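You operate a simulated robot arm through the tools that you are given. There is no shell and no other tool. Be economical: measure what you need, move in short steps, check, and stop when the job is done.

You run a simulated two-armed robot. Do the job below in one go: nothing can be reset, and whatever is moved stays where it is left.

TASK
Pick up the brown bottle with yellow cap with one hand, pass it to the other hand and put it on the top of the yellow cupboard. Set down upright: brown bottle with yellow cap.

It is judged by the outcome, as a careful person would: the job done as asked, and still so three seconds after it is handed in. It fails if anything else is knocked over, pushed out of place, dropped, spilled or broken. A push-on lid holds only when it is set on centred and level and pressed home; a screw cap is set on level and turned clockwise until tight.

THE ROBOT
Two 7-joint arms with two-finger parallel grippers on one trunk, on a base that drives. Base frame: it is fixed to the floor where the robot stands at the start and does not move with it; the origin is under the middle of the robot, x ahead of it, y to its left, z up. Lengths are in cm, angles in rad, forces in N, time in s.
The left shoulder is at the start at [6, 18.9, 127.7], the right one opposite. With the tool pointing down near the work surface each hand reaches from about 10 to 60 cm from the robot's upright axis, wherever it stands, measured 20 degrees to its own side. Places, roughly: top of the yellow cupboard [30, -280, 140]. Payload 3.43 kg a hand.
The TCP of each hand is the grasp point between the finger pads, 3 cm short of the fingertips. In the tool frame z runs along the fingers and y along their closing line. The gripper opens to 9.4 cm. The fingers are 2.8 cm wide and 1 cm thick; the gripper's body (5 by 9.6 cm) begins 5.5 cm behind the TCP.
Orientation is that of the tool frame in the base frame, as a unit quaternion [w, x, y, z]. With the fingers straight down and closing along the base's y, the tool's x points along the base's -x, its y along +y and its z along -z.

THE INTERFACE
- The arms move only by the tool move_arm. It takes "left_commands", "right_commands" or both (then of equal length, played together; a hand with none holds still); each is a list of rows, each a list of 6 numbers: the shift along the tool's x, y, z in units of 50 mm (1.0 is 50 mm), then the turn, a rotation vector about the tool's x, y, z in units of 8 degrees (1.0 is 8 degrees). In form: [[x, y, z, wx, wy, wz], ...]. A call has 1 to 12 rows; each row shifts and turns the commanded pose from where the row before left it, along the tool's axes as they then stand. "left_fingers" and "right_fingers" are, for a hand that has rows, the opening, from 0 (shut) to 1 (fully open), set as the call begins (left out, the last holds). A call with a number of a shift or a turn outside -1 to 1 is refused whole. A row lasts 0.2 s, in which the tool goes at most 5 cm and 0.15 rad; a call with a longer step from one row to the next is refused whole, and so is a gripper value outside its range. A pose out of reach is approached as far as the arm can. The call stops where the force on the tool passes 40 N (or 10 N more than at its start, if that is more) or the arm is blocked; 0.2 s more then pass. The fingers move at their own pace (about 15.3 cm/s each) and stop on an object; they squeeze with about 27 N. The grip force told is the motor's: it shows also when the fingers shut on nothing. Time passes only in rows, and 0.2 s behind the last, so rows that do not move let the fingers close. It gives the time, the measured TCP pose, the force on the tool (base axes), the opening and the grip force at its end, in the units of the frame above (readings bear some noise), with the torque about the TCP (base axes, N m) and any sound that the robot's microphone picked up.
- Cameras (640 x 400 px; columns grow to the right, rows downward): "scene" is now at [1.1, -1.84, 181.56]; the picture's right is [-0.22, -0.98, 0.00], its down [-0.80, 0.18, -0.57] and it looks along [0.55, -0.13, -0.82] (base axes); focal length 249 px, centre (320, 200). "left" rides on the left gripper at [7.6, -1.4, -10.2] in its tool frame; the picture's right is [0.18, 0.98, 0.00], its down [-0.75, 0.14, -0.64] and it looks along [-0.63, 0.12, 0.77] (tool axes); focal length 243 px, centre (320, 200). "right" rides on the right gripper at [7.6, 1.4, -10.2] in its tool frame; the picture's right is [-0.18, 0.98, 0.00], its down [-0.75, -0.14, -0.64] and it looks along [-0.63, -0.12, 0.77] (tool axes); focal length 243 px, centre (320, 200). There is no depth. A picture from a camera that has moved, and an enlarged one, comes with that camera's place and axes in the base frame and with its lens.
- grab_frame(camera): a new picture of that camera. No time passes.
- raise_lower(by): slides the trunk up (or, below 0, down) by that many cm; the arms and the scene camera ride with it, the base frame stays. It gives what a move gives, with no picture.
- steer(legs): drives the robot by 1 to 6 legs, each [ahead, left, turn to the left] in cm, cm and rad, along the robot's own axes; the way and the turn of a leg run together, so that a leg with both is an arc; at most 150 cm and 3.142 rad a leg. The arms and the cameras ride along, it lands a little off, and it stops where it bumps. It gives what a move gives.
- head_to(pan, tilt): turns the head with the scene camera to pan (to the left, within 1.501 rad either way) and tilt (down, from -0.506 to 1.204), counted from straight ahead of the robot. It gives what a move gives.
- close_up(camera, box): a new picture of the part [left, top, right, bottom] of that camera's present view, enlarged. No time passes.
- finish_job(): hands the job in; it is judged then, once.

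Go step by step. Nothing tells you exact positions but the pictures and the camera data: compare them with the known pose of the tool, close in by small moves and look again before you grip or let go. The budget is 120 turns and 100 pictures, counting those below and the enlarged ones. Unless the task says otherwise, let go and move clear before handing in, and close with one line.

The tools are called after "Request:" as a command line: name --argument value ..., lists and objects as JSON in quotes. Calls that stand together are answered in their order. move_arm: Moves the arms, as the interface text tells. Its arguments: {"type":"object","properties":{"left_commands":{"type":"array","items":{"type":"array","items":{"type":"number"}}},"left_fingers":{"type":"number"},"right_commands":{"type":"array","items":{"type":"array","items":{"type":"number"}}},"right_fingers":{"type":"number"}},"required":[]} The other tools are called the same way: raise_lower (by) slides the trunk up or down; steer (legs) drives the base; head_to (pan, tilt) turns the head that bears the scene camera; grab_frame (camera) takes a picture; close_up (camera, box) takes an enlarged picture of a part of a camera's view; finish_job () hands the job in.

At the start:

```text
time_s: 0.0
left_tool_pos: [28.14, 5.08, 136.01]
left_tcp_rot: [0.0, 0.0, 1.0, 0.0]
left_wrist_force: [0.4, -0.1, -0.1]
left_moment: [0.0, -0.01, 0.01]
left_opening: 9.38
left_grip_force: 0.2
right_tool_pos: [30.39, -17.14, 135.93]
right_tcp_rot: [0.0, 0.0, 1.0, 0.001]
right_wrist_force: [-0.1, -0.1, -0.3]
right_moment: [-0.01, 0.03, 0.04]
right_opening: 9.37
right_grip_force: 0.2
trunk travel left (down, up): [-94.9, 4.1]
robot x, y, heading: [-0.13, -0.06, 0.005]
head pan, tilt: [-0.222, 0.965]
```

scene: 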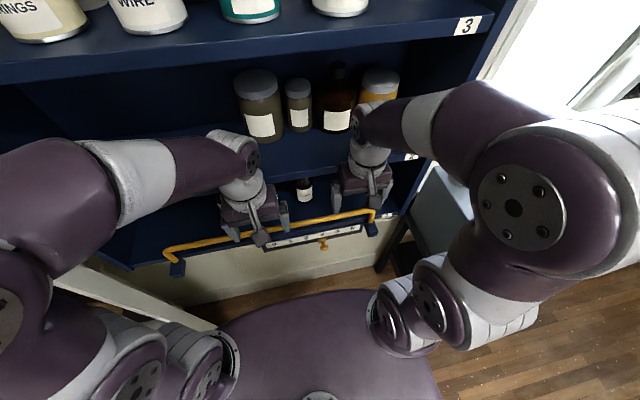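
right: 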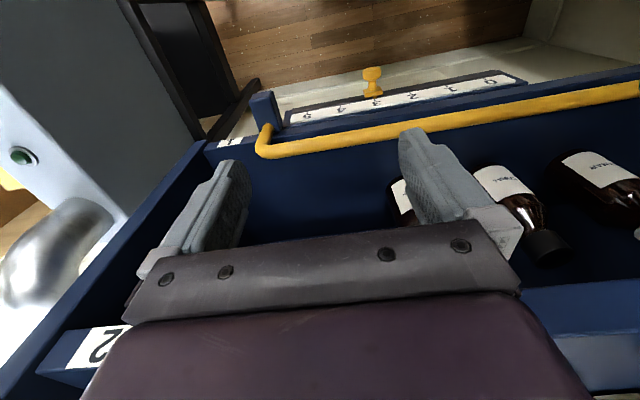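
left: 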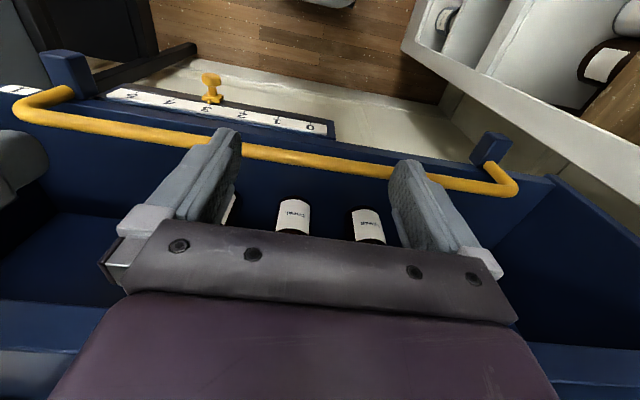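

I see a blue shelf rack ahead with several bottles and jars, but I can't yet make out the brown bottle with the yellow cap. I'll look around with the head.

Request:
head_to --pan 0 --tilt 0.5

Request:
grab_frame --camera "scene"

Request:
head_to --pan -1.4 --tilt 0.3

Request:
grab_frame --camera "scene"

Request:
head_to --pan 1.2 --tilt 0.5

Request:
grab_frame --camera "scene"

```text
time_s: 0.9
left_tool_pos: [28.01, 5.08, 136.01]
left_tcp_rot: [0.0, 0.0, 1.0, 0.0]
left_wrist_force: [-0.7, -0.5, -0.5]
left_moment: [-0.02, 0.02, -0.04]
left_opening: 9.38
left_grip_force: 0.1
right_tool_pos: [30.46, -17.13, 135.96]
right_tcp_rot: [0.0, 0.0, 1.0, -0.001]
right_wrist_force: [-1.1, 0.0, -1.7]
right_moment: [0.01, -0.03, 0.01]
right_opening: 9.4
right_grip_force: 0.0
trunk travel left (down, up): [-94.9, 4.1]
robot x, y, heading: [0.12, 0.12, 0.004]
head pan, tilt: [0.0, 0.499]
```

```text
96 pictures are left
camera scene: at [3.19, -0.27, 185.42], right [0.0, -1.0, 0.0], down [-0.48, 0.0, -0.88], along [0.88, 0.0, -0.48], focal length 249 px, centre (320, 200)
```

scene: 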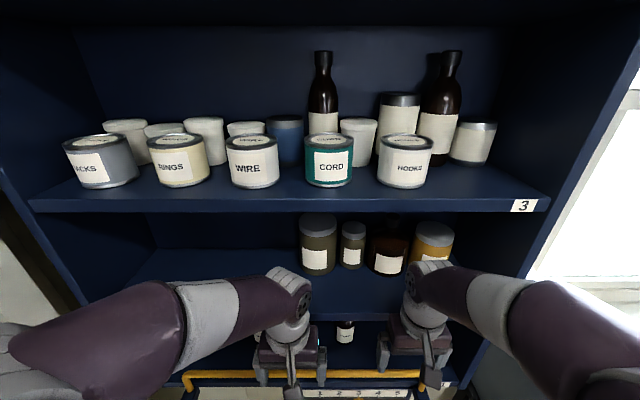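

```text
time_s: 2.4
left_tool_pos: [28.02, 5.07, 136.0]
left_tcp_rot: [0.0, 0.0, 1.0, 0.0]
left_wrist_force: [0.0, 0.6, -0.4]
left_moment: [0.02, 0.0, -0.04]
left_opening: 9.37
left_grip_force: 0.1
right_tool_pos: [30.32, -17.06, 136.0]
right_tcp_rot: [0.001, 0.001, 1.0, -0.001]
right_wrist_force: [0.3, -0.1, 0.3]
right_moment: [0.0, -0.02, 0.01]
right_opening: 9.44
right_grip_force: 0.0
trunk travel left (down, up): [-94.9, 4.1]
robot x, y, heading: [0.11, -0.23, 0.001]
head pan, tilt: [-1.4, 0.3]
```

```text
95 pictures are left
camera scene: at [-4.31, -9.46, 187.27], right [-0.99, -0.17, 0.0], down [-0.05, 0.29, -0.96], along [0.16, -0.94, -0.3], focal length 249 px, centre (320, 200)
```

scene: 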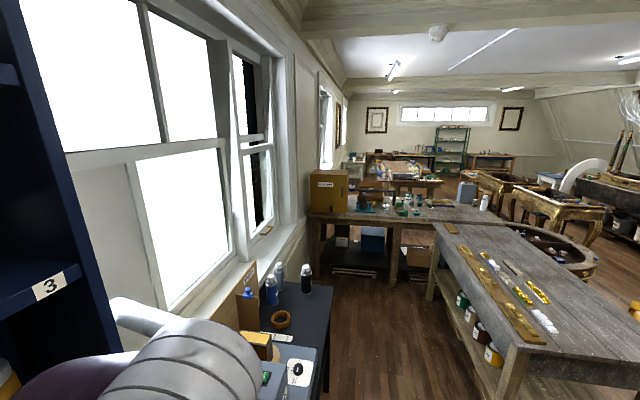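

```text
time_s: 4.8
left_tool_pos: [28.09, 5.15, 135.96]
left_tcp_rot: [0.0, 0.0, 1.0, 0.0]
left_wrist_force: [-0.5, -0.1, -0.1]
left_moment: [0.0, -0.01, 0.0]
left_opening: 9.4
left_grip_force: 0.0
right_tool_pos: [30.38, -17.12, 136.1]
right_tcp_rot: [0.0, 0.0, 1.0, 0.0]
right_wrist_force: [-0.9, -0.4, -0.4]
right_moment: [0.0, -0.02, 0.0]
right_opening: 9.4
right_grip_force: 0.0
trunk travel left (down, up): [-94.9, 4.1]
robot x, y, heading: [0.06, -0.1, 0.002]
head pan, tilt: [1.201, 0.499]
```

```text
94 pictures are left
camera scene: at [-2.61, 8.22, 185.43], right [0.93, -0.36, 0.0], down [-0.17, -0.45, -0.88], along [0.32, 0.82, -0.48], focal length 249 px, centre (320, 200)
```

scene: 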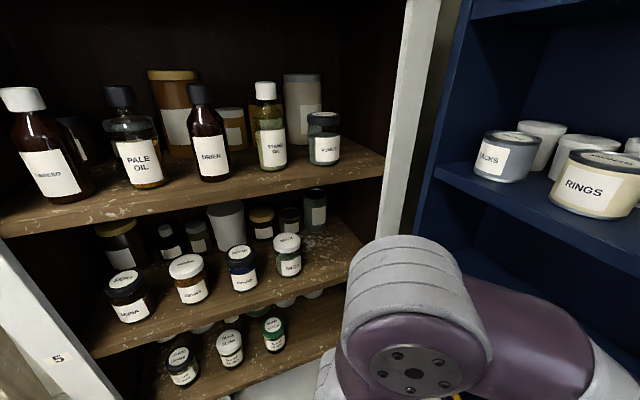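

The yellow cupboard should be the yellow-brown box on the far bench. I still need to find the bottle with the yellow cap, so I'll zoom in on likely places.

Request:
close_up --camera "scene" --box '[80, 180, 360, 400]'

Request:
head_to --pan -1.4 --tilt 0.5

Request:
close_up --camera "scene" --box '[200, 80, 520, 280]'

Request:
head_to --pan -0.1 --tilt 0.85

Request:
grab_frame --camera "scene"

```text
1.82 times, centred on (220, 290) of scene
camera zoom: at [-2.61, 8.22, 185.43], right [0.93, -0.36, 0.0], down [-0.17, -0.45, -0.88], along [0.32, 0.82, -0.48], focal length 453 px, centre (502, 36)
```

zoom: 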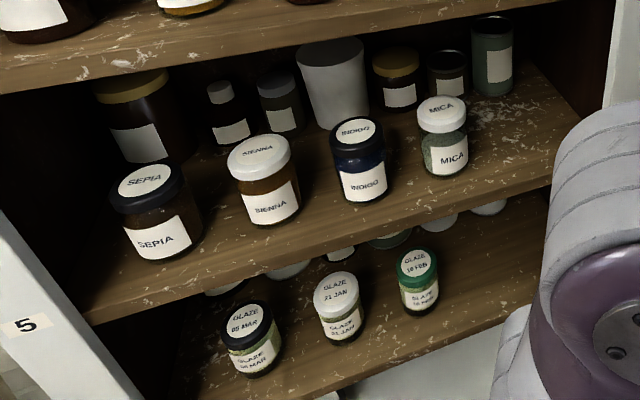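

```text
time_s: 7.1
left_tool_pos: [28.12, 5.13, 135.93]
left_tcp_rot: [0.0, 0.0, 1.0, 0.0]
left_wrist_force: [0.2, 0.6, -0.1]
left_moment: [0.0, -0.03, -0.02]
left_opening: 9.39
left_grip_force: 0.1
right_tool_pos: [30.43, -17.12, 135.91]
right_tcp_rot: [0.0, 0.0, 1.0, -0.001]
right_wrist_force: [-0.4, 0.2, 0.1]
right_moment: [-0.04, -0.04, 0.01]
right_opening: 9.38
right_grip_force: 0.0
trunk travel left (down, up): [-94.9, 4.1]
robot x, y, heading: [0.32, 0.09, -0.002]
head pan, tilt: [-1.4, 0.499]
```

```text
2.00 times, centred on (360, 180) of scene
camera zoom: at [-4.35, -9.23, 185.43], right [-0.99, -0.17, 0.0], down [-0.08, 0.47, -0.88], along [0.15, -0.87, -0.48], focal length 498 px, centre (240, 240)
```

zoom: 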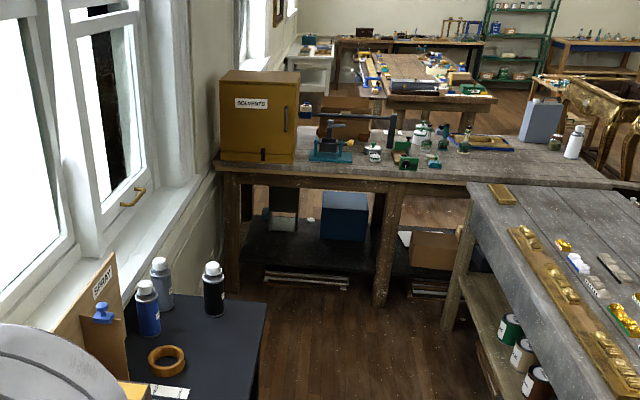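

```text
time_s: 8.6
left_tool_pos: [28.1, 5.13, 135.92]
left_tcp_rot: [0.0, 0.0, 1.0, 0.0]
left_wrist_force: [-0.4, -0.5, 0.4]
left_moment: [-0.01, 0.02, -0.02]
left_opening: 9.4
left_grip_force: 0.1
right_tool_pos: [30.45, -17.1, 136.06]
right_tcp_rot: [0.0, 0.0, 1.0, 0.001]
right_wrist_force: [-0.4, -0.5, -0.7]
right_moment: [0.03, -0.02, -0.03]
right_opening: 9.39
right_grip_force: 0.0
trunk travel left (down, up): [-94.9, 4.1]
robot x, y, heading: [-0.07, 0.37, -0.002]
head pan, tilt: [-0.099, 0.85]
```

```text
91 pictures are left
camera scene: at [1.87, -1.05, 182.43], right [-0.1, -0.99, 0.0], down [-0.75, 0.08, -0.66], along [0.66, -0.07, -0.75], focal length 249 px, centre (320, 200)
```

scene: 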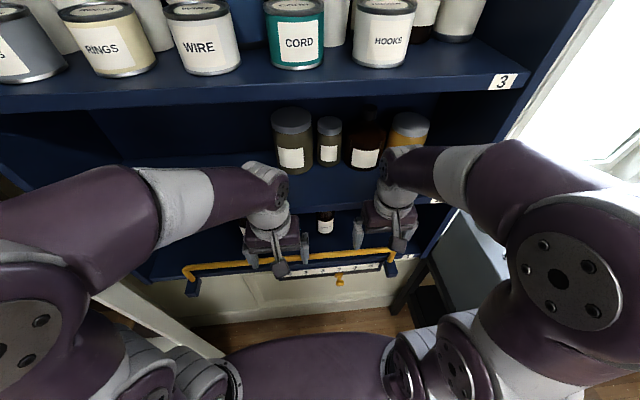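

The yellow cupboard (labelled SOLVENTS) is clear on the far bench. The arms hide the low blue shelf, so I'll back off and look again.

Request:
steer --legs '[[-35, 0, 0]]'

Request:
head_to --pan 0 --tilt 0.75

Request:
grab_frame --camera "scene"

Request:
grab_frame --camera "right"

Request:
grab_frame --camera "left"

```text
time_s: 10.9
left_tool_pos: [-7.77, 5.04, 135.91]
left_tcp_rot: [-0.001, 0.001, 1.0, 0.001]
left_wrist_force: [-0.1, 0.2, 0.0]
left_moment: [0.0, 0.04, 0.01]
left_opening: 9.4
left_grip_force: 0.0
right_tool_pos: [-5.37, -17.18, 135.94]
right_tcp_rot: [-0.001, 0.002, 1.0, -0.001]
right_wrist_force: [-0.4, -0.1, 0.8]
right_moment: [0.04, 0.0, -0.01]
right_opening: 9.42
right_grip_force: 0.0
trunk travel left (down, up): [-94.9, 4.1]
robot x, y, heading: [-35.96, -0.24, -0.003]
head pan, tilt: [-0.099, 0.85]
```

```text
time_s: 11.6
left_tool_pos: [-7.78, 5.03, 136.06]
left_tcp_rot: [0.0, 0.0, 1.0, 0.0]
left_wrist_force: [-0.9, 0.5, -0.6]
left_moment: [0.01, -0.03, 0.02]
left_opening: 9.39
left_grip_force: 0.0
right_tool_pos: [-5.62, -17.15, 135.98]
right_tcp_rot: [-0.001, 0.001, 1.0, 0.001]
right_wrist_force: [0.3, -1.0, 0.9]
right_moment: [0.01, -0.01, -0.02]
right_opening: 9.41
right_grip_force: 0.0
trunk travel left (down, up): [-94.9, 4.1]
robot x, y, heading: [-36.17, 0.07, 0.0]
head pan, tilt: [0.0, 0.75]
```

```text
90 pictures are left
camera scene: at [-33.61, -0.23, 183.23], right [0.0, -1.0, 0.0], down [-0.68, 0.0, -0.73], along [0.73, 0.0, -0.68], focal length 249 px, centre (320, 200)
```

scene: 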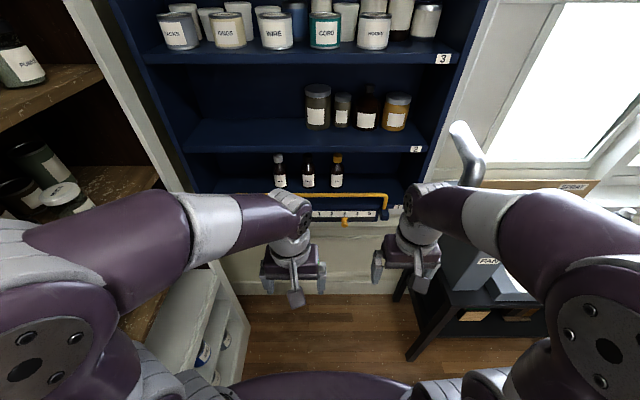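

```text
89 pictures are left
camera right: at [-13.23, -15.79, 146.19], right [0.19, 0.98, 0.0], down [0.75, -0.14, 0.64], along [0.63, -0.12, -0.77], focal length 243 px, centre (320, 200)
```

right: 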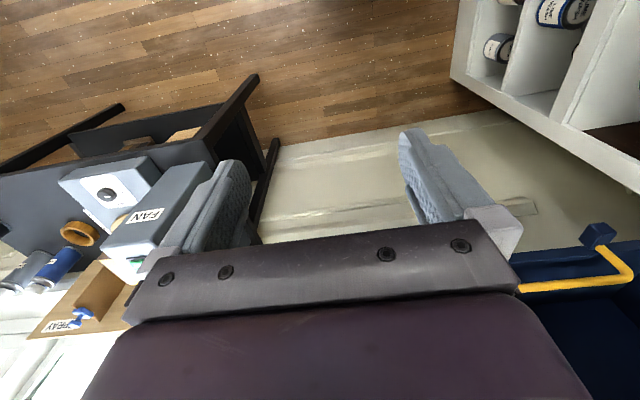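

```text
88 pictures are left
camera left: at [-15.47, 3.75, 146.25], right [-0.18, 0.98, 0.0], down [0.75, 0.14, 0.64], along [0.63, 0.12, -0.77], focal length 243 px, centre (320, 200)
```

left: 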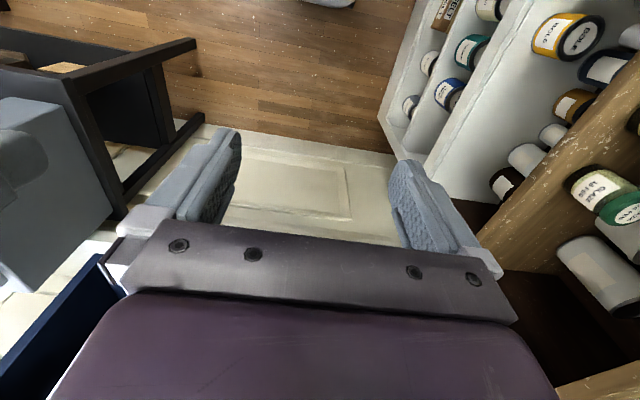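

Now three small brown bottles show on the low blue shelf behind the rail, and the rightmost has a yellow cap. I'll enlarge it.

Request:
close_up --camera "scene" --box '[250, 130, 410, 230]'

```text
4.00 times, centred on (330, 180) of scene
camera zoom: at [-33.61, -0.23, 183.23], right [0.0, -1.0, 0.0], down [-0.68, 0.0, -0.73], along [0.73, 0.0, -0.68], focal length 997 px, centre (280, 280)
```

zoom: 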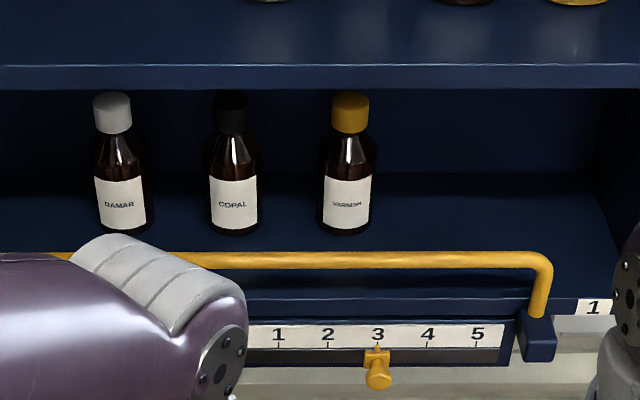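

The target is the VARNISH bottle. I'll lower the trunk to get a second viewpoint for triangulation.

Request:
raise_lower --by -35

Request:
head_to --pan 0 --tilt 0.5

Request:
grab_frame --camera "scene"

Request:
close_up --camera "scene" --box '[240, 140, 400, 240]'

```text
time_s: 15.0
left_tool_pos: [-7.95, 5.17, 101.0]
left_tcp_rot: [0.0, 0.001, 1.0, 0.0]
left_wrist_force: [-0.4, -0.6, 0.2]
left_moment: [0.0, 0.01, 0.01]
left_opening: 9.39
left_grip_force: 0.0
right_tool_pos: [-5.7, -17.13, 101.12]
right_tcp_rot: [0.001, 0.001, 1.0, 0.0]
right_wrist_force: [-0.8, -0.2, 0.1]
right_moment: [0.04, -0.03, -0.03]
right_opening: 9.4
right_grip_force: 0.1
trunk travel left (down, up): [-59.9, 39.1]
robot x, y, heading: [-36.08, 0.07, -0.003]
head pan, tilt: [0.0, 0.75]
```

```text
time_s: 15.8
left_tool_pos: [-7.99, 5.03, 101.06]
left_tcp_rot: [0.0, 0.001, 1.0, 0.0]
left_wrist_force: [0.0, -0.1, 0.4]
left_moment: [-0.02, 0.01, 0.01]
left_opening: 9.38
left_grip_force: 0.0
right_tool_pos: [-5.68, -17.18, 100.97]
right_tcp_rot: [0.0, 0.001, 1.0, -0.001]
right_wrist_force: [-0.8, 0.3, 0.4]
right_moment: [-0.03, -0.01, 0.02]
right_opening: 9.43
right_grip_force: 0.1
trunk travel left (down, up): [-59.9, 39.1]
robot x, y, heading: [-36.16, -0.04, -0.003]
head pan, tilt: [0.0, 0.499]
```

```text
86 pictures are left
camera scene: at [-32.85, -0.23, 150.42], right [0.0, -1.0, 0.0], down [-0.48, 0.0, -0.88], along [0.88, 0.0, -0.48], focal length 249 px, centre (320, 200)
```

scene: 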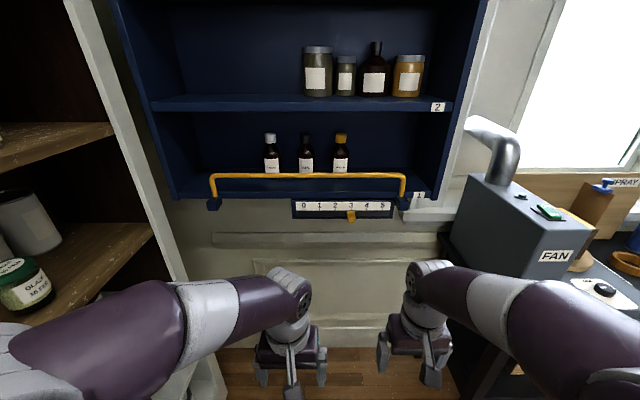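

```text
4.00 times, centred on (320, 190) of scene
camera zoom: at [-32.85, -0.23, 150.42], right [0.0, -1.0, 0.0], down [-0.48, 0.0, -0.88], along [0.88, 0.0, -0.48], focal length 997 px, centre (320, 240)
```

zoom: 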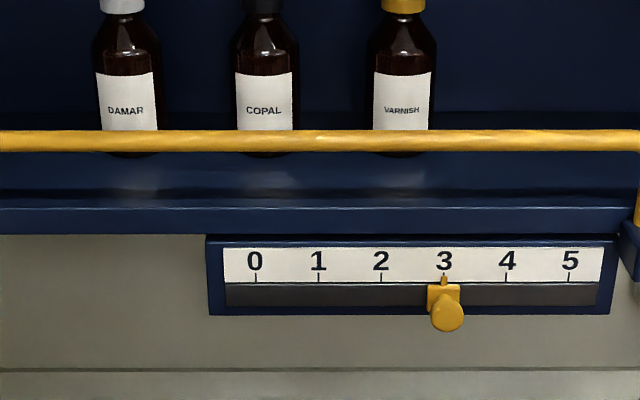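

Triangulation puts the bottle axis near [48.3, -7, …], with its base at z≈116.3, its top at ≈130.5 and a body Ø of ≈5.8. The rail is at x≈35, z≈121.7 and the underside of the shelf above is at z≈140. I plan to approach with the right hand tilted about 16° down and its camera on the upper side, so I start by rolling that hand around.

Request:
raise_lower --by 25

Request:
move_arm --right_commands '[[0, 0, 0, 0, 0, 1], [0, 0, 0, 0, 0, 1], [0, 0, 0, 0, 0, 1], [0, 0, 0, 0, 0, 1], [0, 0, 0, 0, 0, 1], [0, 0, 0, 0, 0, 1], [0, 0, 0, 0, 0, 1], [0, 0, 0, 0, 0, 1], [0, 0, 0, 0, 0, 1], [0, 0, 0, 0, 0, 1], [0, 0, 0, 0, 0, 1], [0, 0, 0, 0, 0, 0.25]]'

```text
time_s: 18.3
left_tool_pos: [-7.95, 5.06, 125.99]
left_tcp_rot: [0.001, 0.001, 1.0, 0.0]
left_wrist_force: [-0.2, 0.3, 0.3]
left_moment: [-0.03, -0.01, 0.0]
left_opening: 9.38
left_grip_force: 0.0
right_tool_pos: [-5.73, -17.21, 125.97]
right_tcp_rot: [0.0, 0.001, 1.0, 0.0]
right_wrist_force: [0.1, -0.1, 0.6]
right_moment: [0.02, 0.02, 0.01]
right_opening: 9.39
right_grip_force: 0.1
trunk travel left (down, up): [-84.9, 14.1]
robot x, y, heading: [-36.0, 0.01, -0.004]
head pan, tilt: [0.0, 0.499]
```

```text
time_s: 20.9
left_tool_pos: [-7.95, 5.03, 125.95]
left_tcp_rot: [0.0, 0.001, 1.0, 0.001]
left_wrist_force: [-0.2, -0.3, -0.3]
left_moment: [0.0, 0.01, -0.01]
left_opening: 9.4
left_grip_force: 0.0
right_tool_pos: [-5.76, -17.33, 125.95]
right_tcp_rot: [-0.001, 0.709, 0.706, 0.0]
right_wrist_force: [0.5, 0.9, 0.6]
right_moment: [0.0, -0.01, 0.0]
right_opening: 9.4
right_grip_force: 0.1
trunk travel left (down, up): [-84.9, 14.1]
robot x, y, heading: [-35.94, 0.23, 0.001]
head pan, tilt: [0.0, 0.499]
```

The first 90° tracked exactly. I'll do the second 90°.

Request:
move_arm --right_commands '[[0, 0, 0, 0, 0, 1], [0, 0, 0, 0, 0, 1], [0, 0, 0, 0, 0, 1], [0, 0, 0, 0, 0, 1], [0, 0, 0, 0, 0, 1], [0, 0, 0, 0, 0, 1], [0, 0, 0, 0, 0, 1], [0, 0, 0, 0, 0, 1], [0, 0, 0, 0, 0, 1], [0, 0, 0, 0, 0, 1], [0, 0, 0, 0, 0, 1], [0, 0, 0, 0, 0, 0.25]]'

Request:
grab_frame --camera "scene"

```text
time_s: 23.5
left_tool_pos: [-7.93, 5.04, 126.06]
left_tcp_rot: [-0.001, 0.001, 1.0, 0.0]
left_wrist_force: [-0.7, -0.4, -0.1]
left_moment: [-0.01, -0.01, 0.01]
left_opening: 9.39
left_grip_force: 0.1
right_tool_pos: [-5.95, -21.84, 125.71]
right_tcp_rot: [-0.003, 1.0, -0.001, 0.0]
right_wrist_force: [-0.6, -0.8, 0.0]
right_moment: [0.01, 0.01, 0.0]
right_opening: 9.41
right_grip_force: 0.1
right hand out of reach, approached as far as the arm can: row 11, 12
trunk travel left (down, up): [-84.9, 14.1]
robot x, y, heading: [-36.03, -0.18, -0.001]
head pan, tilt: [0.0, 0.499]
```

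```text
84 pictures are left
camera scene: at [-32.95, -0.24, 175.43], right [0.0, -1.0, 0.0], down [-0.48, 0.0, -0.88], along [0.88, 0.0, -0.48], focal length 249 px, centre (320, 200)
```

scene: 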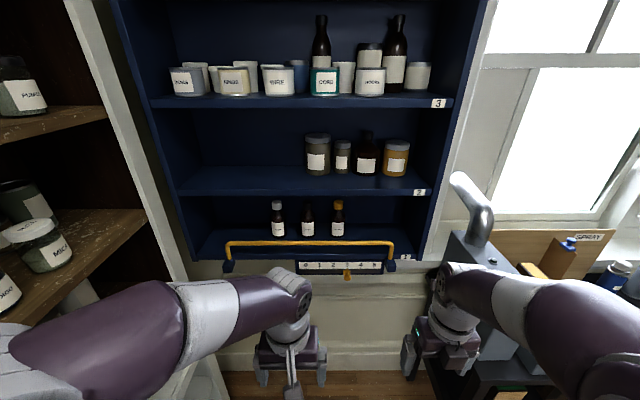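

The flip works, with a small reach shift. Now I'll pitch the right hand up to about 16° below horizontal while moving it forward a little.

Request:
move_arm --right_commands '[[0.4, 0, 0, 0, 1, 0], [0.4, 0, 0.05, 0, 1, 0], [0.38, 0, 0.11, 0, 1, 0], [0.36, 0, 0.16, 0, 1, 0], [0.34, 0, 0.21, 0, 1, 0], [0.3, 0, 0.26, 0, 1, 0], [0.26, 0, 0.3, 0, 1, 0], [0.22, 0, 0.33, 0, 1, 0], [0.17, 0, 0.36, 0, 1, 0], [0, 0, 0, 0, 0.25, 0]]'

Request:
grab_frame --camera "scene"

Request:
grab_frame --camera "right"

```text
time_s: 25.7
left_tool_pos: [-7.95, 5.08, 125.94]
left_tcp_rot: [0.0, 0.001, 1.0, 0.0]
left_wrist_force: [0.0, 0.6, 0.9]
left_moment: [0.01, 0.0, -0.02]
left_opening: 9.41
left_grip_force: 0.1
right_tool_pos: [8.23, -20.05, 124.62]
right_tcp_rot: [-0.04, 0.868, 0.007, 0.495]
right_wrist_force: [-0.5, 0.0, 0.9]
right_moment: [0.0, 0.0, 0.0]
right_opening: 9.4
right_grip_force: 0.1
right hand out of reach, approached as far as the arm can: row 6, 7, 8
trunk travel left (down, up): [-84.9, 14.1]
robot x, y, heading: [-35.93, 0.21, -0.005]
head pan, tilt: [0.0, 0.499]
```

```text
83 pictures are left
camera scene: at [-32.88, -0.23, 175.43], right [0.0, -1.0, 0.0], down [-0.48, 0.0, -0.88], along [0.88, 0.0, -0.48], focal length 249 px, centre (320, 200)
```

scene: 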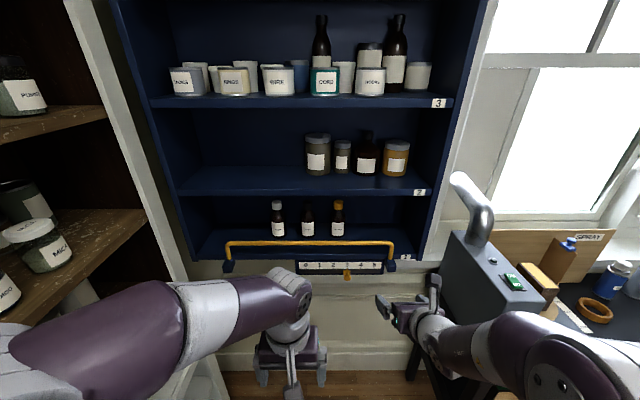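

```text
82 pictures are left
camera right: at [3.41, -22.54, 136.26], right [-0.04, -0.97, -0.22], down [-0.94, 0.11, -0.31], along [0.33, 0.19, -0.92], focal length 243 px, centre (320, 200)
```

right: 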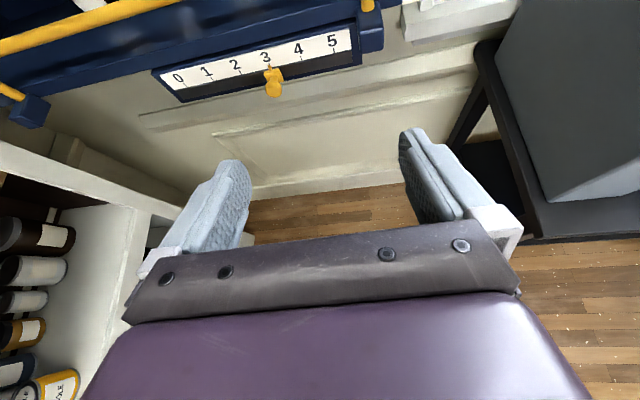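

The pitch came up short (30° instead of 16°) with a slight roll. I'll correct the orientation.

Request:
move_arm --right_commands '[[0, 0, 0.3, -0.26, 0.91, -0.13], [0, 0, 0.3, -0.26, 0.91, -0.13], [0, 0, 0, 0, 0, 0]]'

```text
time_s: 26.5
left_tool_pos: [-7.92, 5.09, 126.02]
left_tcp_rot: [0.0, 0.001, 1.0, 0.0]
left_wrist_force: [-0.5, -0.3, 0.0]
left_moment: [-0.03, 0.01, 0.01]
left_opening: 9.41
left_grip_force: 0.0
right_tool_pos: [8.91, -19.87, 124.24]
right_tcp_rot: [-0.032, 0.853, 0.008, 0.521]
right_wrist_force: [0.0, 0.0, -0.6]
right_moment: [0.01, 0.03, 0.0]
right_opening: 9.41
right_grip_force: 0.1
right hand out of reach, approached as far as the arm can: row 1, 2
trunk travel left (down, up): [-84.9, 14.1]
robot x, y, heading: [-35.76, -0.24, -0.006]
head pan, tilt: [0.0, 0.499]
```

The wrist is at a limit. Pointing the fingers inward (to the left) should ease that, so I'll yaw 20° left and then retry the pitch.

Request:
move_arm --right_commands '[[0, 0, 0, 0.5, 0, -0.5], [0, 0, 0, 0.6, 0, -0.5], [0, 0, 0, 0.6, 0, -0.5], [0, 0, 0, 0, 0.8, 0], [0, 0, 0, 0, 0.8, 0], [0, 0, 0, 0, 0, 0]]'

```text
time_s: 27.9
left_tool_pos: [-7.93, 5.06, 125.94]
left_tcp_rot: [0.0, 0.001, 1.0, -0.001]
left_wrist_force: [0.4, -0.4, -1.3]
left_moment: [0.03, 0.0, -0.03]
left_opening: 9.42
left_grip_force: 0.1
right_tool_pos: [9.39, -18.75, 125.2]
right_tcp_rot: [-0.092, 0.782, 0.148, 0.598]
right_wrist_force: [0.0, -0.5, 0.8]
right_moment: [0.01, -0.03, -0.03]
right_opening: 9.39
right_grip_force: 0.1
right hand out of reach, approached as far as the arm can: row 5
trunk travel left (down, up): [-84.9, 14.1]
robot x, y, heading: [-36.11, -0.2, -0.002]
head pan, tilt: [0.0, 0.499]
```

The right hand now points forward with 15.5° down and 19.5° left, camera on top. I'll drive the base to line up a straight approach along the finger axis to the bottle.

Request:
steer --legs '[[19, 4.4, 0]]'

Request:
grab_frame --camera "right"

Request:
head_to --pan -0.1 --tilt 0.75

Request:
grab_frame --camera "scene"

```text
time_s: 29.5
left_tool_pos: [11.08, 9.55, 125.97]
left_tcp_rot: [0.001, 0.0, 1.0, 0.0]
left_wrist_force: [-0.3, -0.3, -0.3]
left_moment: [-0.02, -0.01, 0.02]
left_opening: 9.39
left_grip_force: 0.0
right_tool_pos: [28.7, -14.35, 125.2]
right_tcp_rot: [-0.093, 0.782, 0.149, 0.598]
right_wrist_force: [0.3, 0.2, 0.4]
right_moment: [0.02, -0.02, 0.02]
right_opening: 9.37
right_grip_force: 0.0
trunk travel left (down, up): [-84.9, 14.1]
robot x, y, heading: [-16.74, 4.57, -0.001]
head pan, tilt: [0.0, 0.499]
```

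```text
81 pictures are left
camera right: at [21.67, -18.15, 135.34], right [0.29, -0.95, -0.14], down [-0.81, -0.17, -0.56], along [0.51, 0.28, -0.82], focal length 243 px, centre (320, 200)
```

right: 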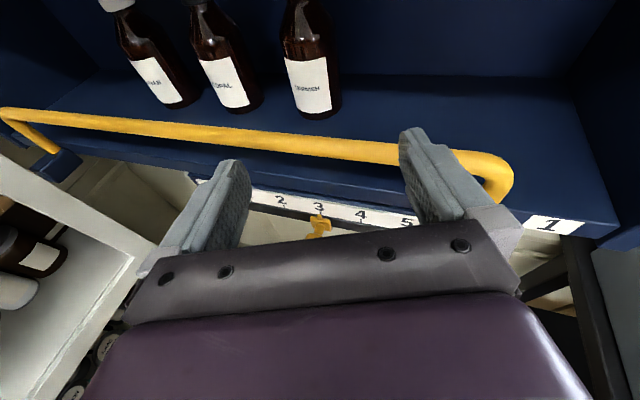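

```text
time_s: 30.3
left_tool_pos: [11.41, 9.49, 125.98]
left_tcp_rot: [-0.001, -0.001, 1.0, -0.001]
left_wrist_force: [0.0, 0.4, 0.9]
left_moment: [0.01, 0.02, -0.02]
left_opening: 9.42
left_grip_force: 0.1
right_tool_pos: [28.99, -14.26, 125.23]
right_tcp_rot: [-0.092, 0.782, 0.148, 0.598]
right_wrist_force: [0.0, 0.2, -0.2]
right_moment: [0.03, -0.02, 0.01]
right_opening: 9.37
right_grip_force: 0.0
trunk travel left (down, up): [-84.9, 14.1]
robot x, y, heading: [-16.68, 4.27, -0.003]
head pan, tilt: [-0.099, 0.75]
```

```text
80 pictures are left
camera scene: at [-14.27, 3.36, 173.23], right [-0.1, -1.0, 0.0], down [-0.68, 0.07, -0.73], along [0.73, -0.07, -0.68], focal length 249 px, centre (320, 200)
```

scene: 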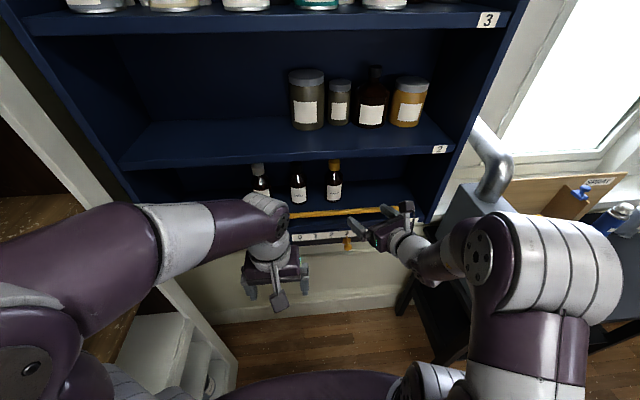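

The right camera confirms the bottle and rail positions. Next I'll raise the hand onto the approach line, then advance partway.

Request:
move_arm --right_commands '[[0.69, -0.06, -0.14, 0, 0, 0], [0, 0, 0, 0, 0, 0], [0, 0, 0.6, 0, 0, 0], [0, 0, 0.6, 0, 0, 0], [0, 0, 0, 0, 0, 0]]' --right_fingers 1

Request:
grab_frame --camera "right"

```text
time_s: 31.5
left_tool_pos: [11.19, 9.57, 126.14]
left_tcp_rot: [0.0, 0.0, 1.0, 0.0]
left_wrist_force: [-0.2, -0.9, 0.6]
left_moment: [0.01, -0.01, 0.0]
left_opening: 9.38
left_grip_force: 0.0
right_tool_pos: [34.17, -11.95, 127.11]
right_tcp_rot: [-0.091, 0.783, 0.148, 0.598]
right_wrist_force: [-1.0, 0.1, 0.0]
right_moment: [-0.02, -0.01, -0.03]
right_opening: 9.42
right_grip_force: 0.0
trunk travel left (down, up): [-84.9, 14.1]
robot x, y, heading: [-16.65, 4.49, -0.002]
head pan, tilt: [-0.099, 0.75]
```

```text
79 pictures are left
camera right: at [27.19, -15.82, 137.16], right [0.29, -0.95, -0.14], down [-0.81, -0.17, -0.56], along [0.5, 0.28, -0.82], focal length 243 px, centre (320, 200)
```

right: 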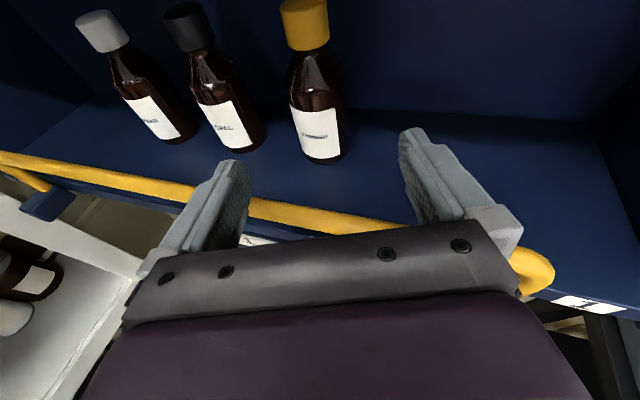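

The bottle is centred between the fingers. I'll advance 8 cm and check.

Request:
move_arm --right_commands '[[0, 0, 0.5, 0, 0, 0], [0, 0, 0.5, 0, 0, 0], [0.02, 0.01, 0.6, 0, 0, 0], [0, 0, 0, 0, 0, 0]]'

Request:
grab_frame --camera "right"

Request:
close_up --camera "scene" --box '[240, 120, 480, 270]'

```text
time_s: 32.5
left_tool_pos: [10.82, 9.46, 126.11]
left_tcp_rot: [0.002, 0.0, 1.0, 0.0]
left_wrist_force: [-0.2, 0.0, 0.7]
left_moment: [-0.03, -0.01, 0.02]
left_opening: 9.41
left_grip_force: 0.0
right_tool_pos: [41.31, -9.55, 125.7]
right_tcp_rot: [-0.091, 0.779, 0.147, 0.602]
right_wrist_force: [-12.6, -6.1, 24.7]
right_moment: [-0.9, 1.99, 0.06]
right_opening: 9.38
right_grip_force: 0.0
trunk travel left (down, up): [-84.9, 14.1]
robot x, y, heading: [-16.66, 4.39, -0.002]
head pan, tilt: [-0.099, 0.75]
```

```text
78 pictures are left
camera right: at [34.14, -13.3, 135.64], right [0.29, -0.95, -0.14], down [-0.81, -0.16, -0.57], along [0.51, 0.28, -0.81], focal length 243 px, centre (320, 200)
```

right: 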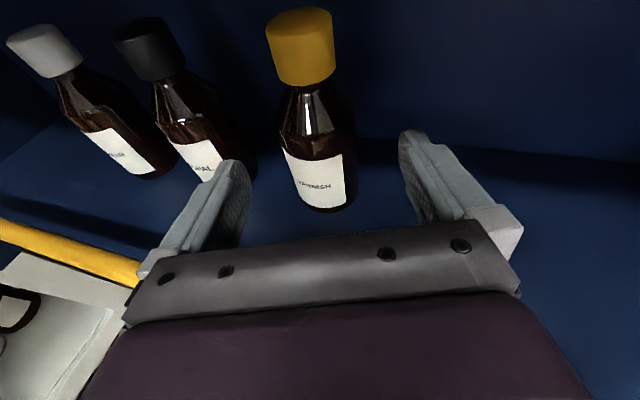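

```text
2.67 times, centred on (360, 195) of scene
camera zoom: at [-15.23, 3.24, 173.28], right [-0.1, -0.99, 0.0], down [-0.68, 0.07, -0.73], along [0.73, -0.07, -0.68], focal length 664 px, centre (213, 213)
```

zoom: 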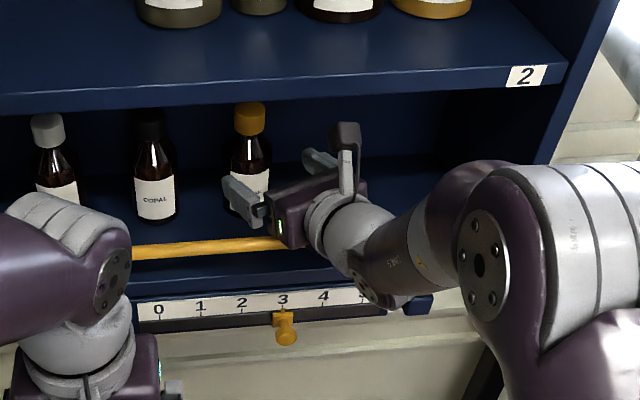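

The gripper body touched the rail: from the force, contact is at about x 34.8, z 122.7, so the body is thicker below than I assumed. I'll retreat and tilt 8.5° steeper so the body clears the rail.

Request:
move_arm --right_commands '[[0.1, 0, -0.4, 0, 0, 0], [0, 0, -0.6, 0, 0, 0], [0, 0, -0.6, 0, 0, 0], [0.5, 0, 0, 0, 0, 0], [0, 0, 0, 0, -0.53, 0], [0, 0, 0, 0, -0.53, 0], [0, 0, 0, 0, 0, 0]]'

Request:
grab_frame --camera "right"

```text
time_s: 34.1
left_tool_pos: [11.35, 9.54, 125.98]
left_tcp_rot: [0.0, 0.0, 1.0, 0.0]
left_wrist_force: [0.8, -0.4, -0.2]
left_moment: [0.04, -0.02, -0.03]
left_opening: 9.36
left_grip_force: 0.1
right_tool_pos: [35.11, -11.76, 130.11]
right_tcp_rot: [-0.082, 0.825, 0.155, 0.538]
right_wrist_force: [-0.3, -0.4, -0.4]
right_moment: [-0.01, 0.0, 0.0]
right_opening: 9.42
right_grip_force: 0.1
trunk travel left (down, up): [-84.9, 14.1]
robot x, y, heading: [-17.25, 4.57, -0.0]
head pan, tilt: [-0.099, 0.75]
```

```text
76 pictures are left
camera right: at [29.58, -14.86, 141.28], right [0.27, -0.95, -0.14], down [-0.88, -0.19, -0.43], along [0.39, 0.23, -0.89], focal length 243 px, centre (320, 200)
```

right: 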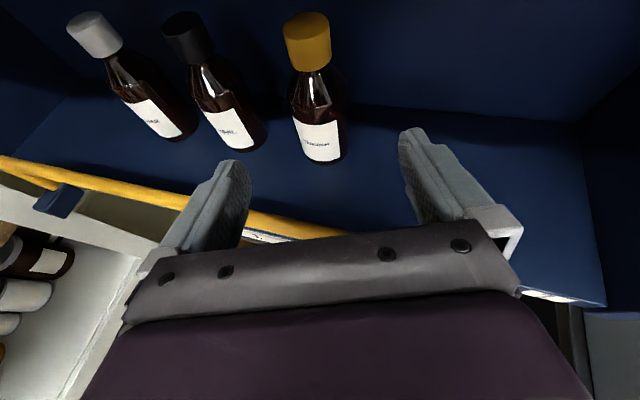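

The camera on the hand must pass under the shelf above, so I'll enter lower first, then follow the slope once the body is over the rail.

Request:
move_arm --right_commands '[[-0.22, -0.02, 0.38, 0, 0, 0], [-0.23, -0.02, 0.39, 0, 0, 0], [0, 0, 0, 0, 0, 0], [0.13, 0, 0.46, 0, 0, 0], [0.13, 0.01, 0.47, 0, 0, 0], [0, 0, 0, 0, 0, 0]]'

Request:
grab_frame --camera "right"

```text
time_s: 35.3
left_tool_pos: [10.84, 9.34, 126.1]
left_tcp_rot: [0.002, 0.001, 1.0, 0.001]
left_wrist_force: [-0.3, 1.2, 0.3]
left_moment: [0.01, 0.02, -0.01]
left_opening: 9.38
left_grip_force: 0.0
right_tool_pos: [40.95, -9.48, 125.93]
right_tcp_rot: [-0.082, 0.822, 0.155, 0.541]
right_wrist_force: [-1.3, 0.1, 0.4]
right_moment: [0.01, 0.02, -0.01]
right_opening: 9.39
right_grip_force: 0.1
trunk travel left (down, up): [-84.9, 14.1]
robot x, y, heading: [-16.69, 4.65, -0.002]
head pan, tilt: [-0.099, 0.75]
stopped in row 5 (right hand): the force on the tool passed its limit at 100 N (the readings are from after the stop); the commanded pose is now the measured one
```

```text
75 pictures are left
camera right: at [35.4, -12.7, 137.11], right [0.27, -0.95, -0.14], down [-0.88, -0.19, -0.44], along [0.39, 0.24, -0.89], focal length 243 px, centre (320, 200)
```

right: 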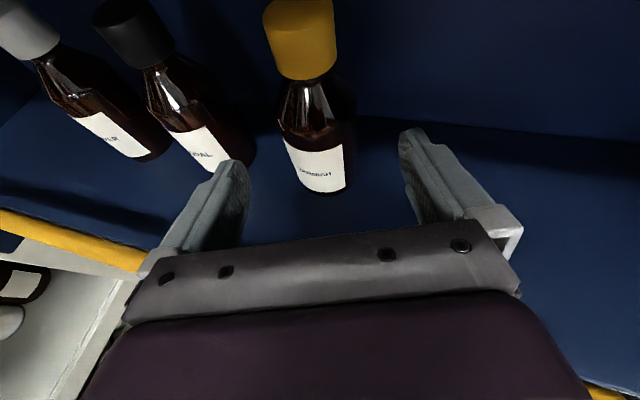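

Something was struck at row 5, possibly the camera block against the shelf edge. I'll look closely.

Request:
close_up --camera "scene" --box '[240, 120, 480, 270]'

Request:
grab_frame --camera "left"

```text
2.67 times, centred on (360, 195) of scene
camera zoom: at [-15.05, 3.22, 173.24], right [-0.1, -0.99, 0.0], down [-0.68, 0.07, -0.73], along [0.73, -0.07, -0.68], focal length 664 px, centre (213, 213)
```

zoom: 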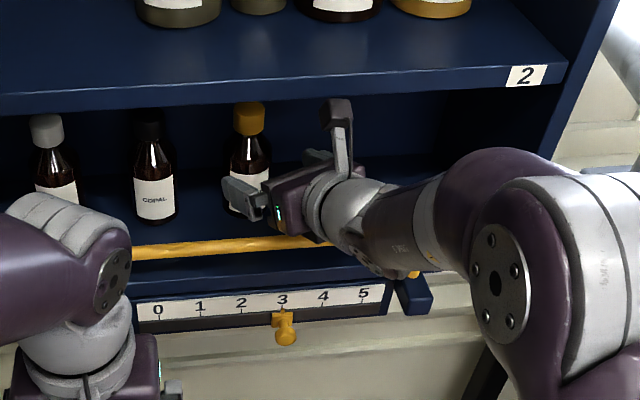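

```text
73 pictures are left
camera left: at [3.29, 8.07, 136.31], right [-0.18, 0.98, 0.0], down [0.75, 0.14, 0.64], along [0.63, 0.12, -0.76], focal length 243 px, centre (320, 200)
```

left: 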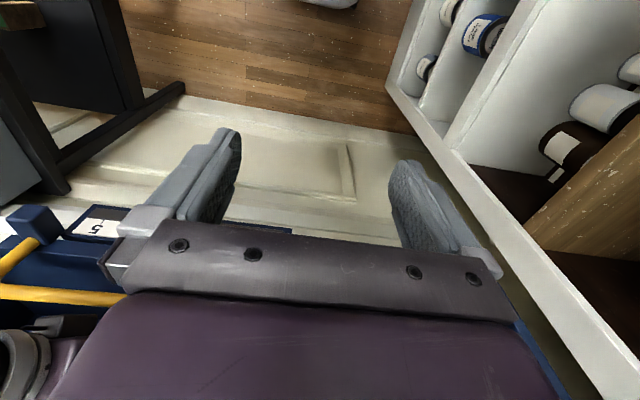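

It was most likely the camera block clipping the shelf edge. There is a narrow height window (TCP z≈125.2 there), so I'll back off slightly, drop about 0.8 cm and continue slowly.

Request:
move_arm --right_commands '[[-0.19, -0.01, -0.03, 0, 0, 0], [0, 0, 0, 0, 0, 0], [0.07, 0.015, 0.15, 0, 0, 0], [0.07, 0.015, 0.14, 0, 0, 0], [0, 0, 0, 0, 0, 0]]'

```text
time_s: 36.5
left_tool_pos: [11.35, 9.58, 125.92]
left_tcp_rot: [0.0, 0.0, 1.0, 0.0]
left_wrist_force: [0.5, -0.4, 0.7]
left_moment: [0.01, -0.03, 0.01]
left_opening: 9.39
left_grip_force: 0.0
right_tool_pos: [42.45, -9.2, 125.03]
right_tcp_rot: [-0.082, 0.823, 0.155, 0.54]
right_wrist_force: [-0.5, 0.7, -0.2]
right_moment: [-0.02, 0.02, 0.0]
right_opening: 9.43
right_grip_force: 0.0
trunk travel left (down, up): [-84.9, 14.1]
robot x, y, heading: [-16.75, 4.21, 0.001]
head pan, tilt: [-0.099, 0.75]
```

No contact now. I'll continue down the slope to the grasp point in small rows.

Request:
move_arm --right_commands '[[0.027, -0.005, 0.28, 0, 0, 0], [0.027, -0.005, 0.28, 0, 0, 0], [0.027, -0.005, 0.28, 0, 0, 0], [0.027, -0.005, 0.28, 0, 0, 0], [0, 0, 0, 0, 0, 0]]'

Request:
grab_frame --camera "right"

Request:
close_up --camera "scene" --box '[240, 120, 480, 270]'

```text
time_s: 37.7
left_tool_pos: [11.37, 9.54, 126.05]
left_tcp_rot: [0.0, 0.001, 1.0, 0.0]
left_wrist_force: [0.0, 0.2, 0.4]
left_moment: [0.0, 0.0, -0.04]
left_opening: 9.41
left_grip_force: 0.1
right_tool_pos: [47.54, -7.27, 123.27]
right_tcp_rot: [-0.082, 0.823, 0.155, 0.54]
right_wrist_force: [-0.6, 0.4, 0.3]
right_moment: [-0.01, -0.01, 0.01]
right_opening: 9.41
right_grip_force: 0.1
trunk travel left (down, up): [-84.9, 14.1]
robot x, y, heading: [-16.68, 4.2, -0.007]
head pan, tilt: [-0.099, 0.75]
```

```text
72 pictures are left
camera right: at [41.96, -10.5, 134.43], right [0.27, -0.95, -0.14], down [-0.88, -0.19, -0.43], along [0.39, 0.24, -0.89], focal length 243 px, centre (320, 200)
```

right: 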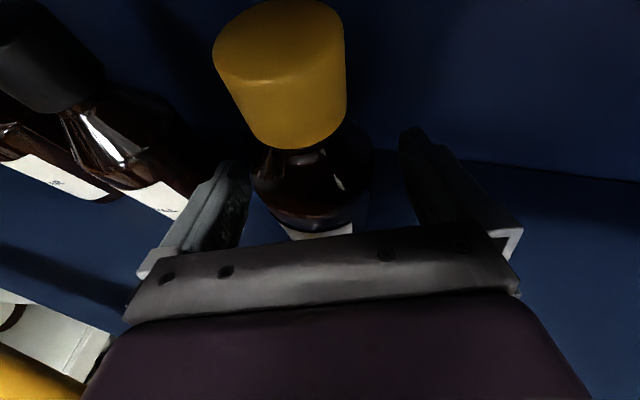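

```text
2.67 times, centred on (360, 195) of scene
camera zoom: at [-14.46, 3.31, 173.23], right [-0.1, -0.99, 0.0], down [-0.68, 0.07, -0.73], along [0.73, -0.07, -0.68], focal length 664 px, centre (213, 213)
```

zoom: 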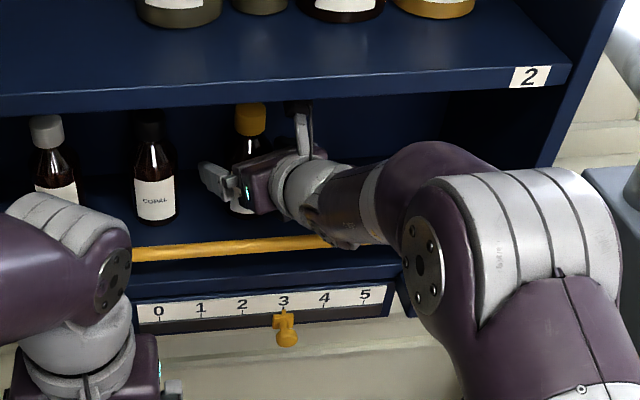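

The bottle sits between the fingers at the upper body. I'll close the right gripper.

Request:
move_arm --right_commands '[[0, 0, 0, 0, 0, 0], [0, 0, 0, 0, 0, 0], [0, 0, 0, 0, 0, 0], [0, 0, 0, 0, 0, 0]]' --right_fingers 0

Request:
grab_frame --camera "right"

```text
time_s: 38.7
left_tool_pos: [11.31, 9.47, 125.92]
left_tcp_rot: [0.0, 0.0, 1.0, 0.0]
left_wrist_force: [-0.4, 0.1, -0.1]
left_moment: [0.03, 0.02, -0.01]
left_opening: 9.39
left_grip_force: 0.1
right_tool_pos: [47.53, -7.25, 123.32]
right_tcp_rot: [-0.083, 0.823, 0.156, 0.54]
right_wrist_force: [-0.7, 0.2, 1.9]
right_moment: [-0.1, -0.05, 0.0]
right_opening: 6.36
right_grip_force: 27.1
trunk travel left (down, up): [-84.9, 14.1]
robot x, y, heading: [-16.63, 4.21, 0.003]
head pan, tilt: [-0.099, 0.75]
```

```text
70 pictures are left
camera right: at [41.95, -10.48, 134.44], right [0.27, -0.95, -0.14], down [-0.88, -0.19, -0.43], along [0.39, 0.24, -0.89], focal length 243 px, centre (320, 200)
```

right: 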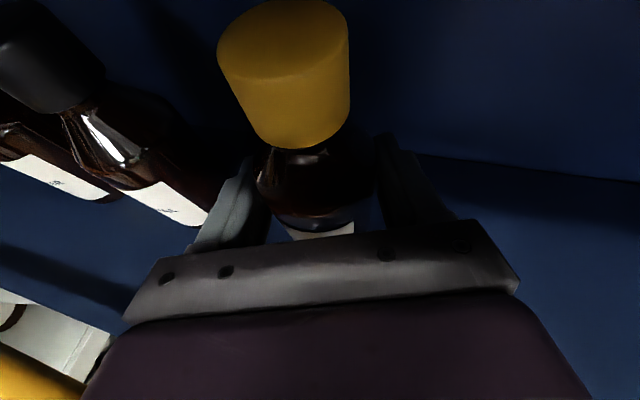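

Gripped (6.4 cm). I'll retreat along the same slope and stop with the bottle just inside the rail.

Request:
move_arm --right_commands '[[-0.027, 0.005, -0.29, 0, 0, 0], [-0.027, 0.005, -0.29, 0, 0, 0], [-0.027, 0.005, -0.29, 0, 0, 0], [-0.027, 0.005, -0.29, 0, 0, 0], [0, 0, 0, 0, 0, 0], [-0.09, 0, -0.25, 0, 0, 0], [-0.1, 0, -0.25, 0, 0, 0], [0, 0, 0, 0, 0, 0]]'

Request:
close_up --camera "scene" --box '[240, 120, 480, 270]'

Request:
grab_frame --camera "right"

```text
time_s: 40.5
left_tool_pos: [11.51, 9.53, 126.02]
left_tcp_rot: [0.0, 0.0, 1.0, 0.001]
left_wrist_force: [-1.0, -0.2, 0.7]
left_moment: [-0.01, -0.02, 0.01]
left_opening: 9.38
left_grip_force: 0.0
right_tool_pos: [40.02, -10.26, 125.15]
right_tcp_rot: [-0.082, 0.824, 0.155, 0.539]
right_wrist_force: [-0.9, 0.0, -4.3]
right_moment: [0.02, 0.01, -0.02]
right_opening: 6.36
right_grip_force: 27.2
trunk travel left (down, up): [-84.9, 14.1]
robot x, y, heading: [-16.86, 4.65, -0.005]
head pan, tilt: [-0.099, 0.75]
```

```text
2.67 times, centred on (360, 195) of scene
camera zoom: at [-14.27, 3.33, 173.23], right [-0.1, -0.99, 0.0], down [-0.68, 0.07, -0.73], along [0.73, -0.07, -0.68], focal length 664 px, centre (213, 213)
```

zoom: 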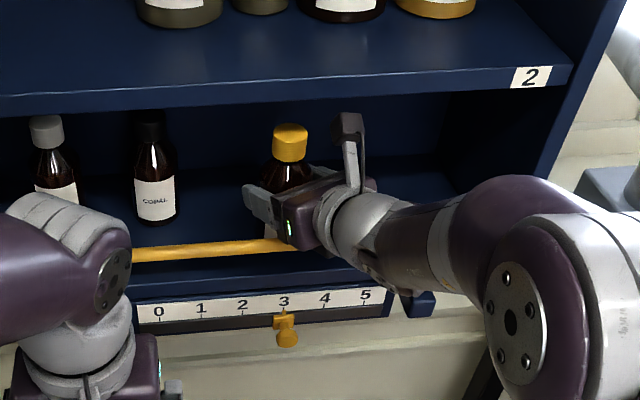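

```text
68 pictures are left
camera right: at [34.54, -13.42, 136.27], right [0.27, -0.95, -0.14], down [-0.88, -0.19, -0.43], along [0.39, 0.24, -0.89], focal length 243 px, centre (320, 200)
```

right: 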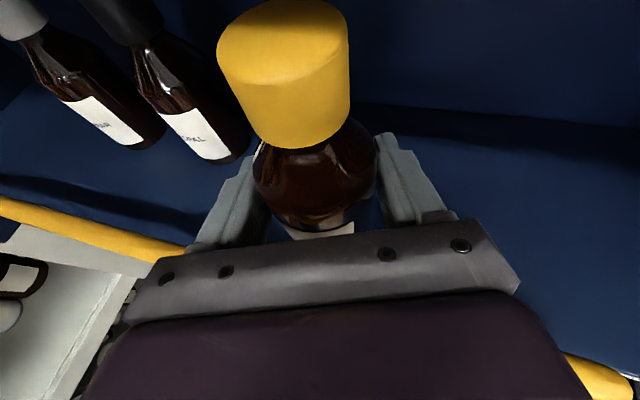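

The bottle is up and behind the rail. I'll level the hand by 8° so the camera swings clear of the upper shelf, and then lift.

Request:
move_arm --right_commands '[[0, 0, 0, 0, 0.5, 0], [0, 0, 0, 0, 0.5, 0], [0, 0, -0.14, 0, 0, 0], [0, 0, 0, 0, 0, 0], [0.2, 0, -0.06, 0, 0, 0], [0.2, 0, -0.06, 0, 0, 0], [0, 0, 0, 0, 0, 0]]'

Request:
close_up --camera "scene" --box '[240, 120, 480, 270]'

```text
time_s: 42.1
left_tool_pos: [11.4, 9.58, 126.0]
left_tcp_rot: [-0.002, 0.001, 1.0, 0.0]
left_wrist_force: [0.6, -0.3, 0.6]
left_moment: [0.01, 0.0, -0.03]
left_opening: 9.39
left_grip_force: 0.0
right_tool_pos: [39.14, -10.28, 127.36]
right_tcp_rot: [-0.093, 0.784, 0.149, 0.595]
right_wrist_force: [-0.4, 0.1, -3.7]
right_moment: [0.0, -0.03, -0.05]
right_opening: 6.36
right_grip_force: 27.0
trunk travel left (down, up): [-84.9, 14.1]
robot x, y, heading: [-16.95, 4.11, -0.004]
head pan, tilt: [-0.099, 0.75]
```

```text
2.67 times, centred on (360, 195) of scene
camera zoom: at [-14.33, 3.3, 173.23], right [-0.1, -0.99, 0.0], down [-0.68, 0.07, -0.73], along [0.73, -0.07, -0.68], focal length 664 px, centre (213, 213)
```

zoom: 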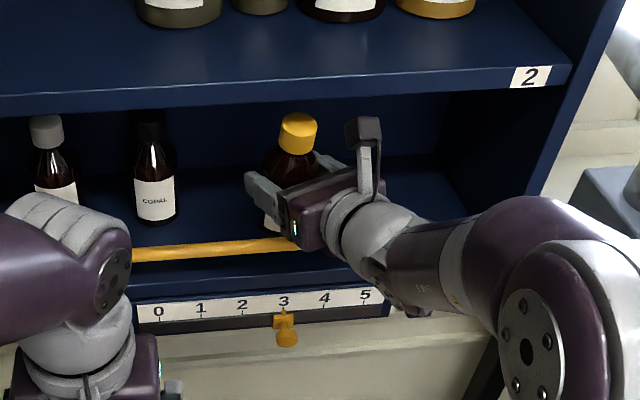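

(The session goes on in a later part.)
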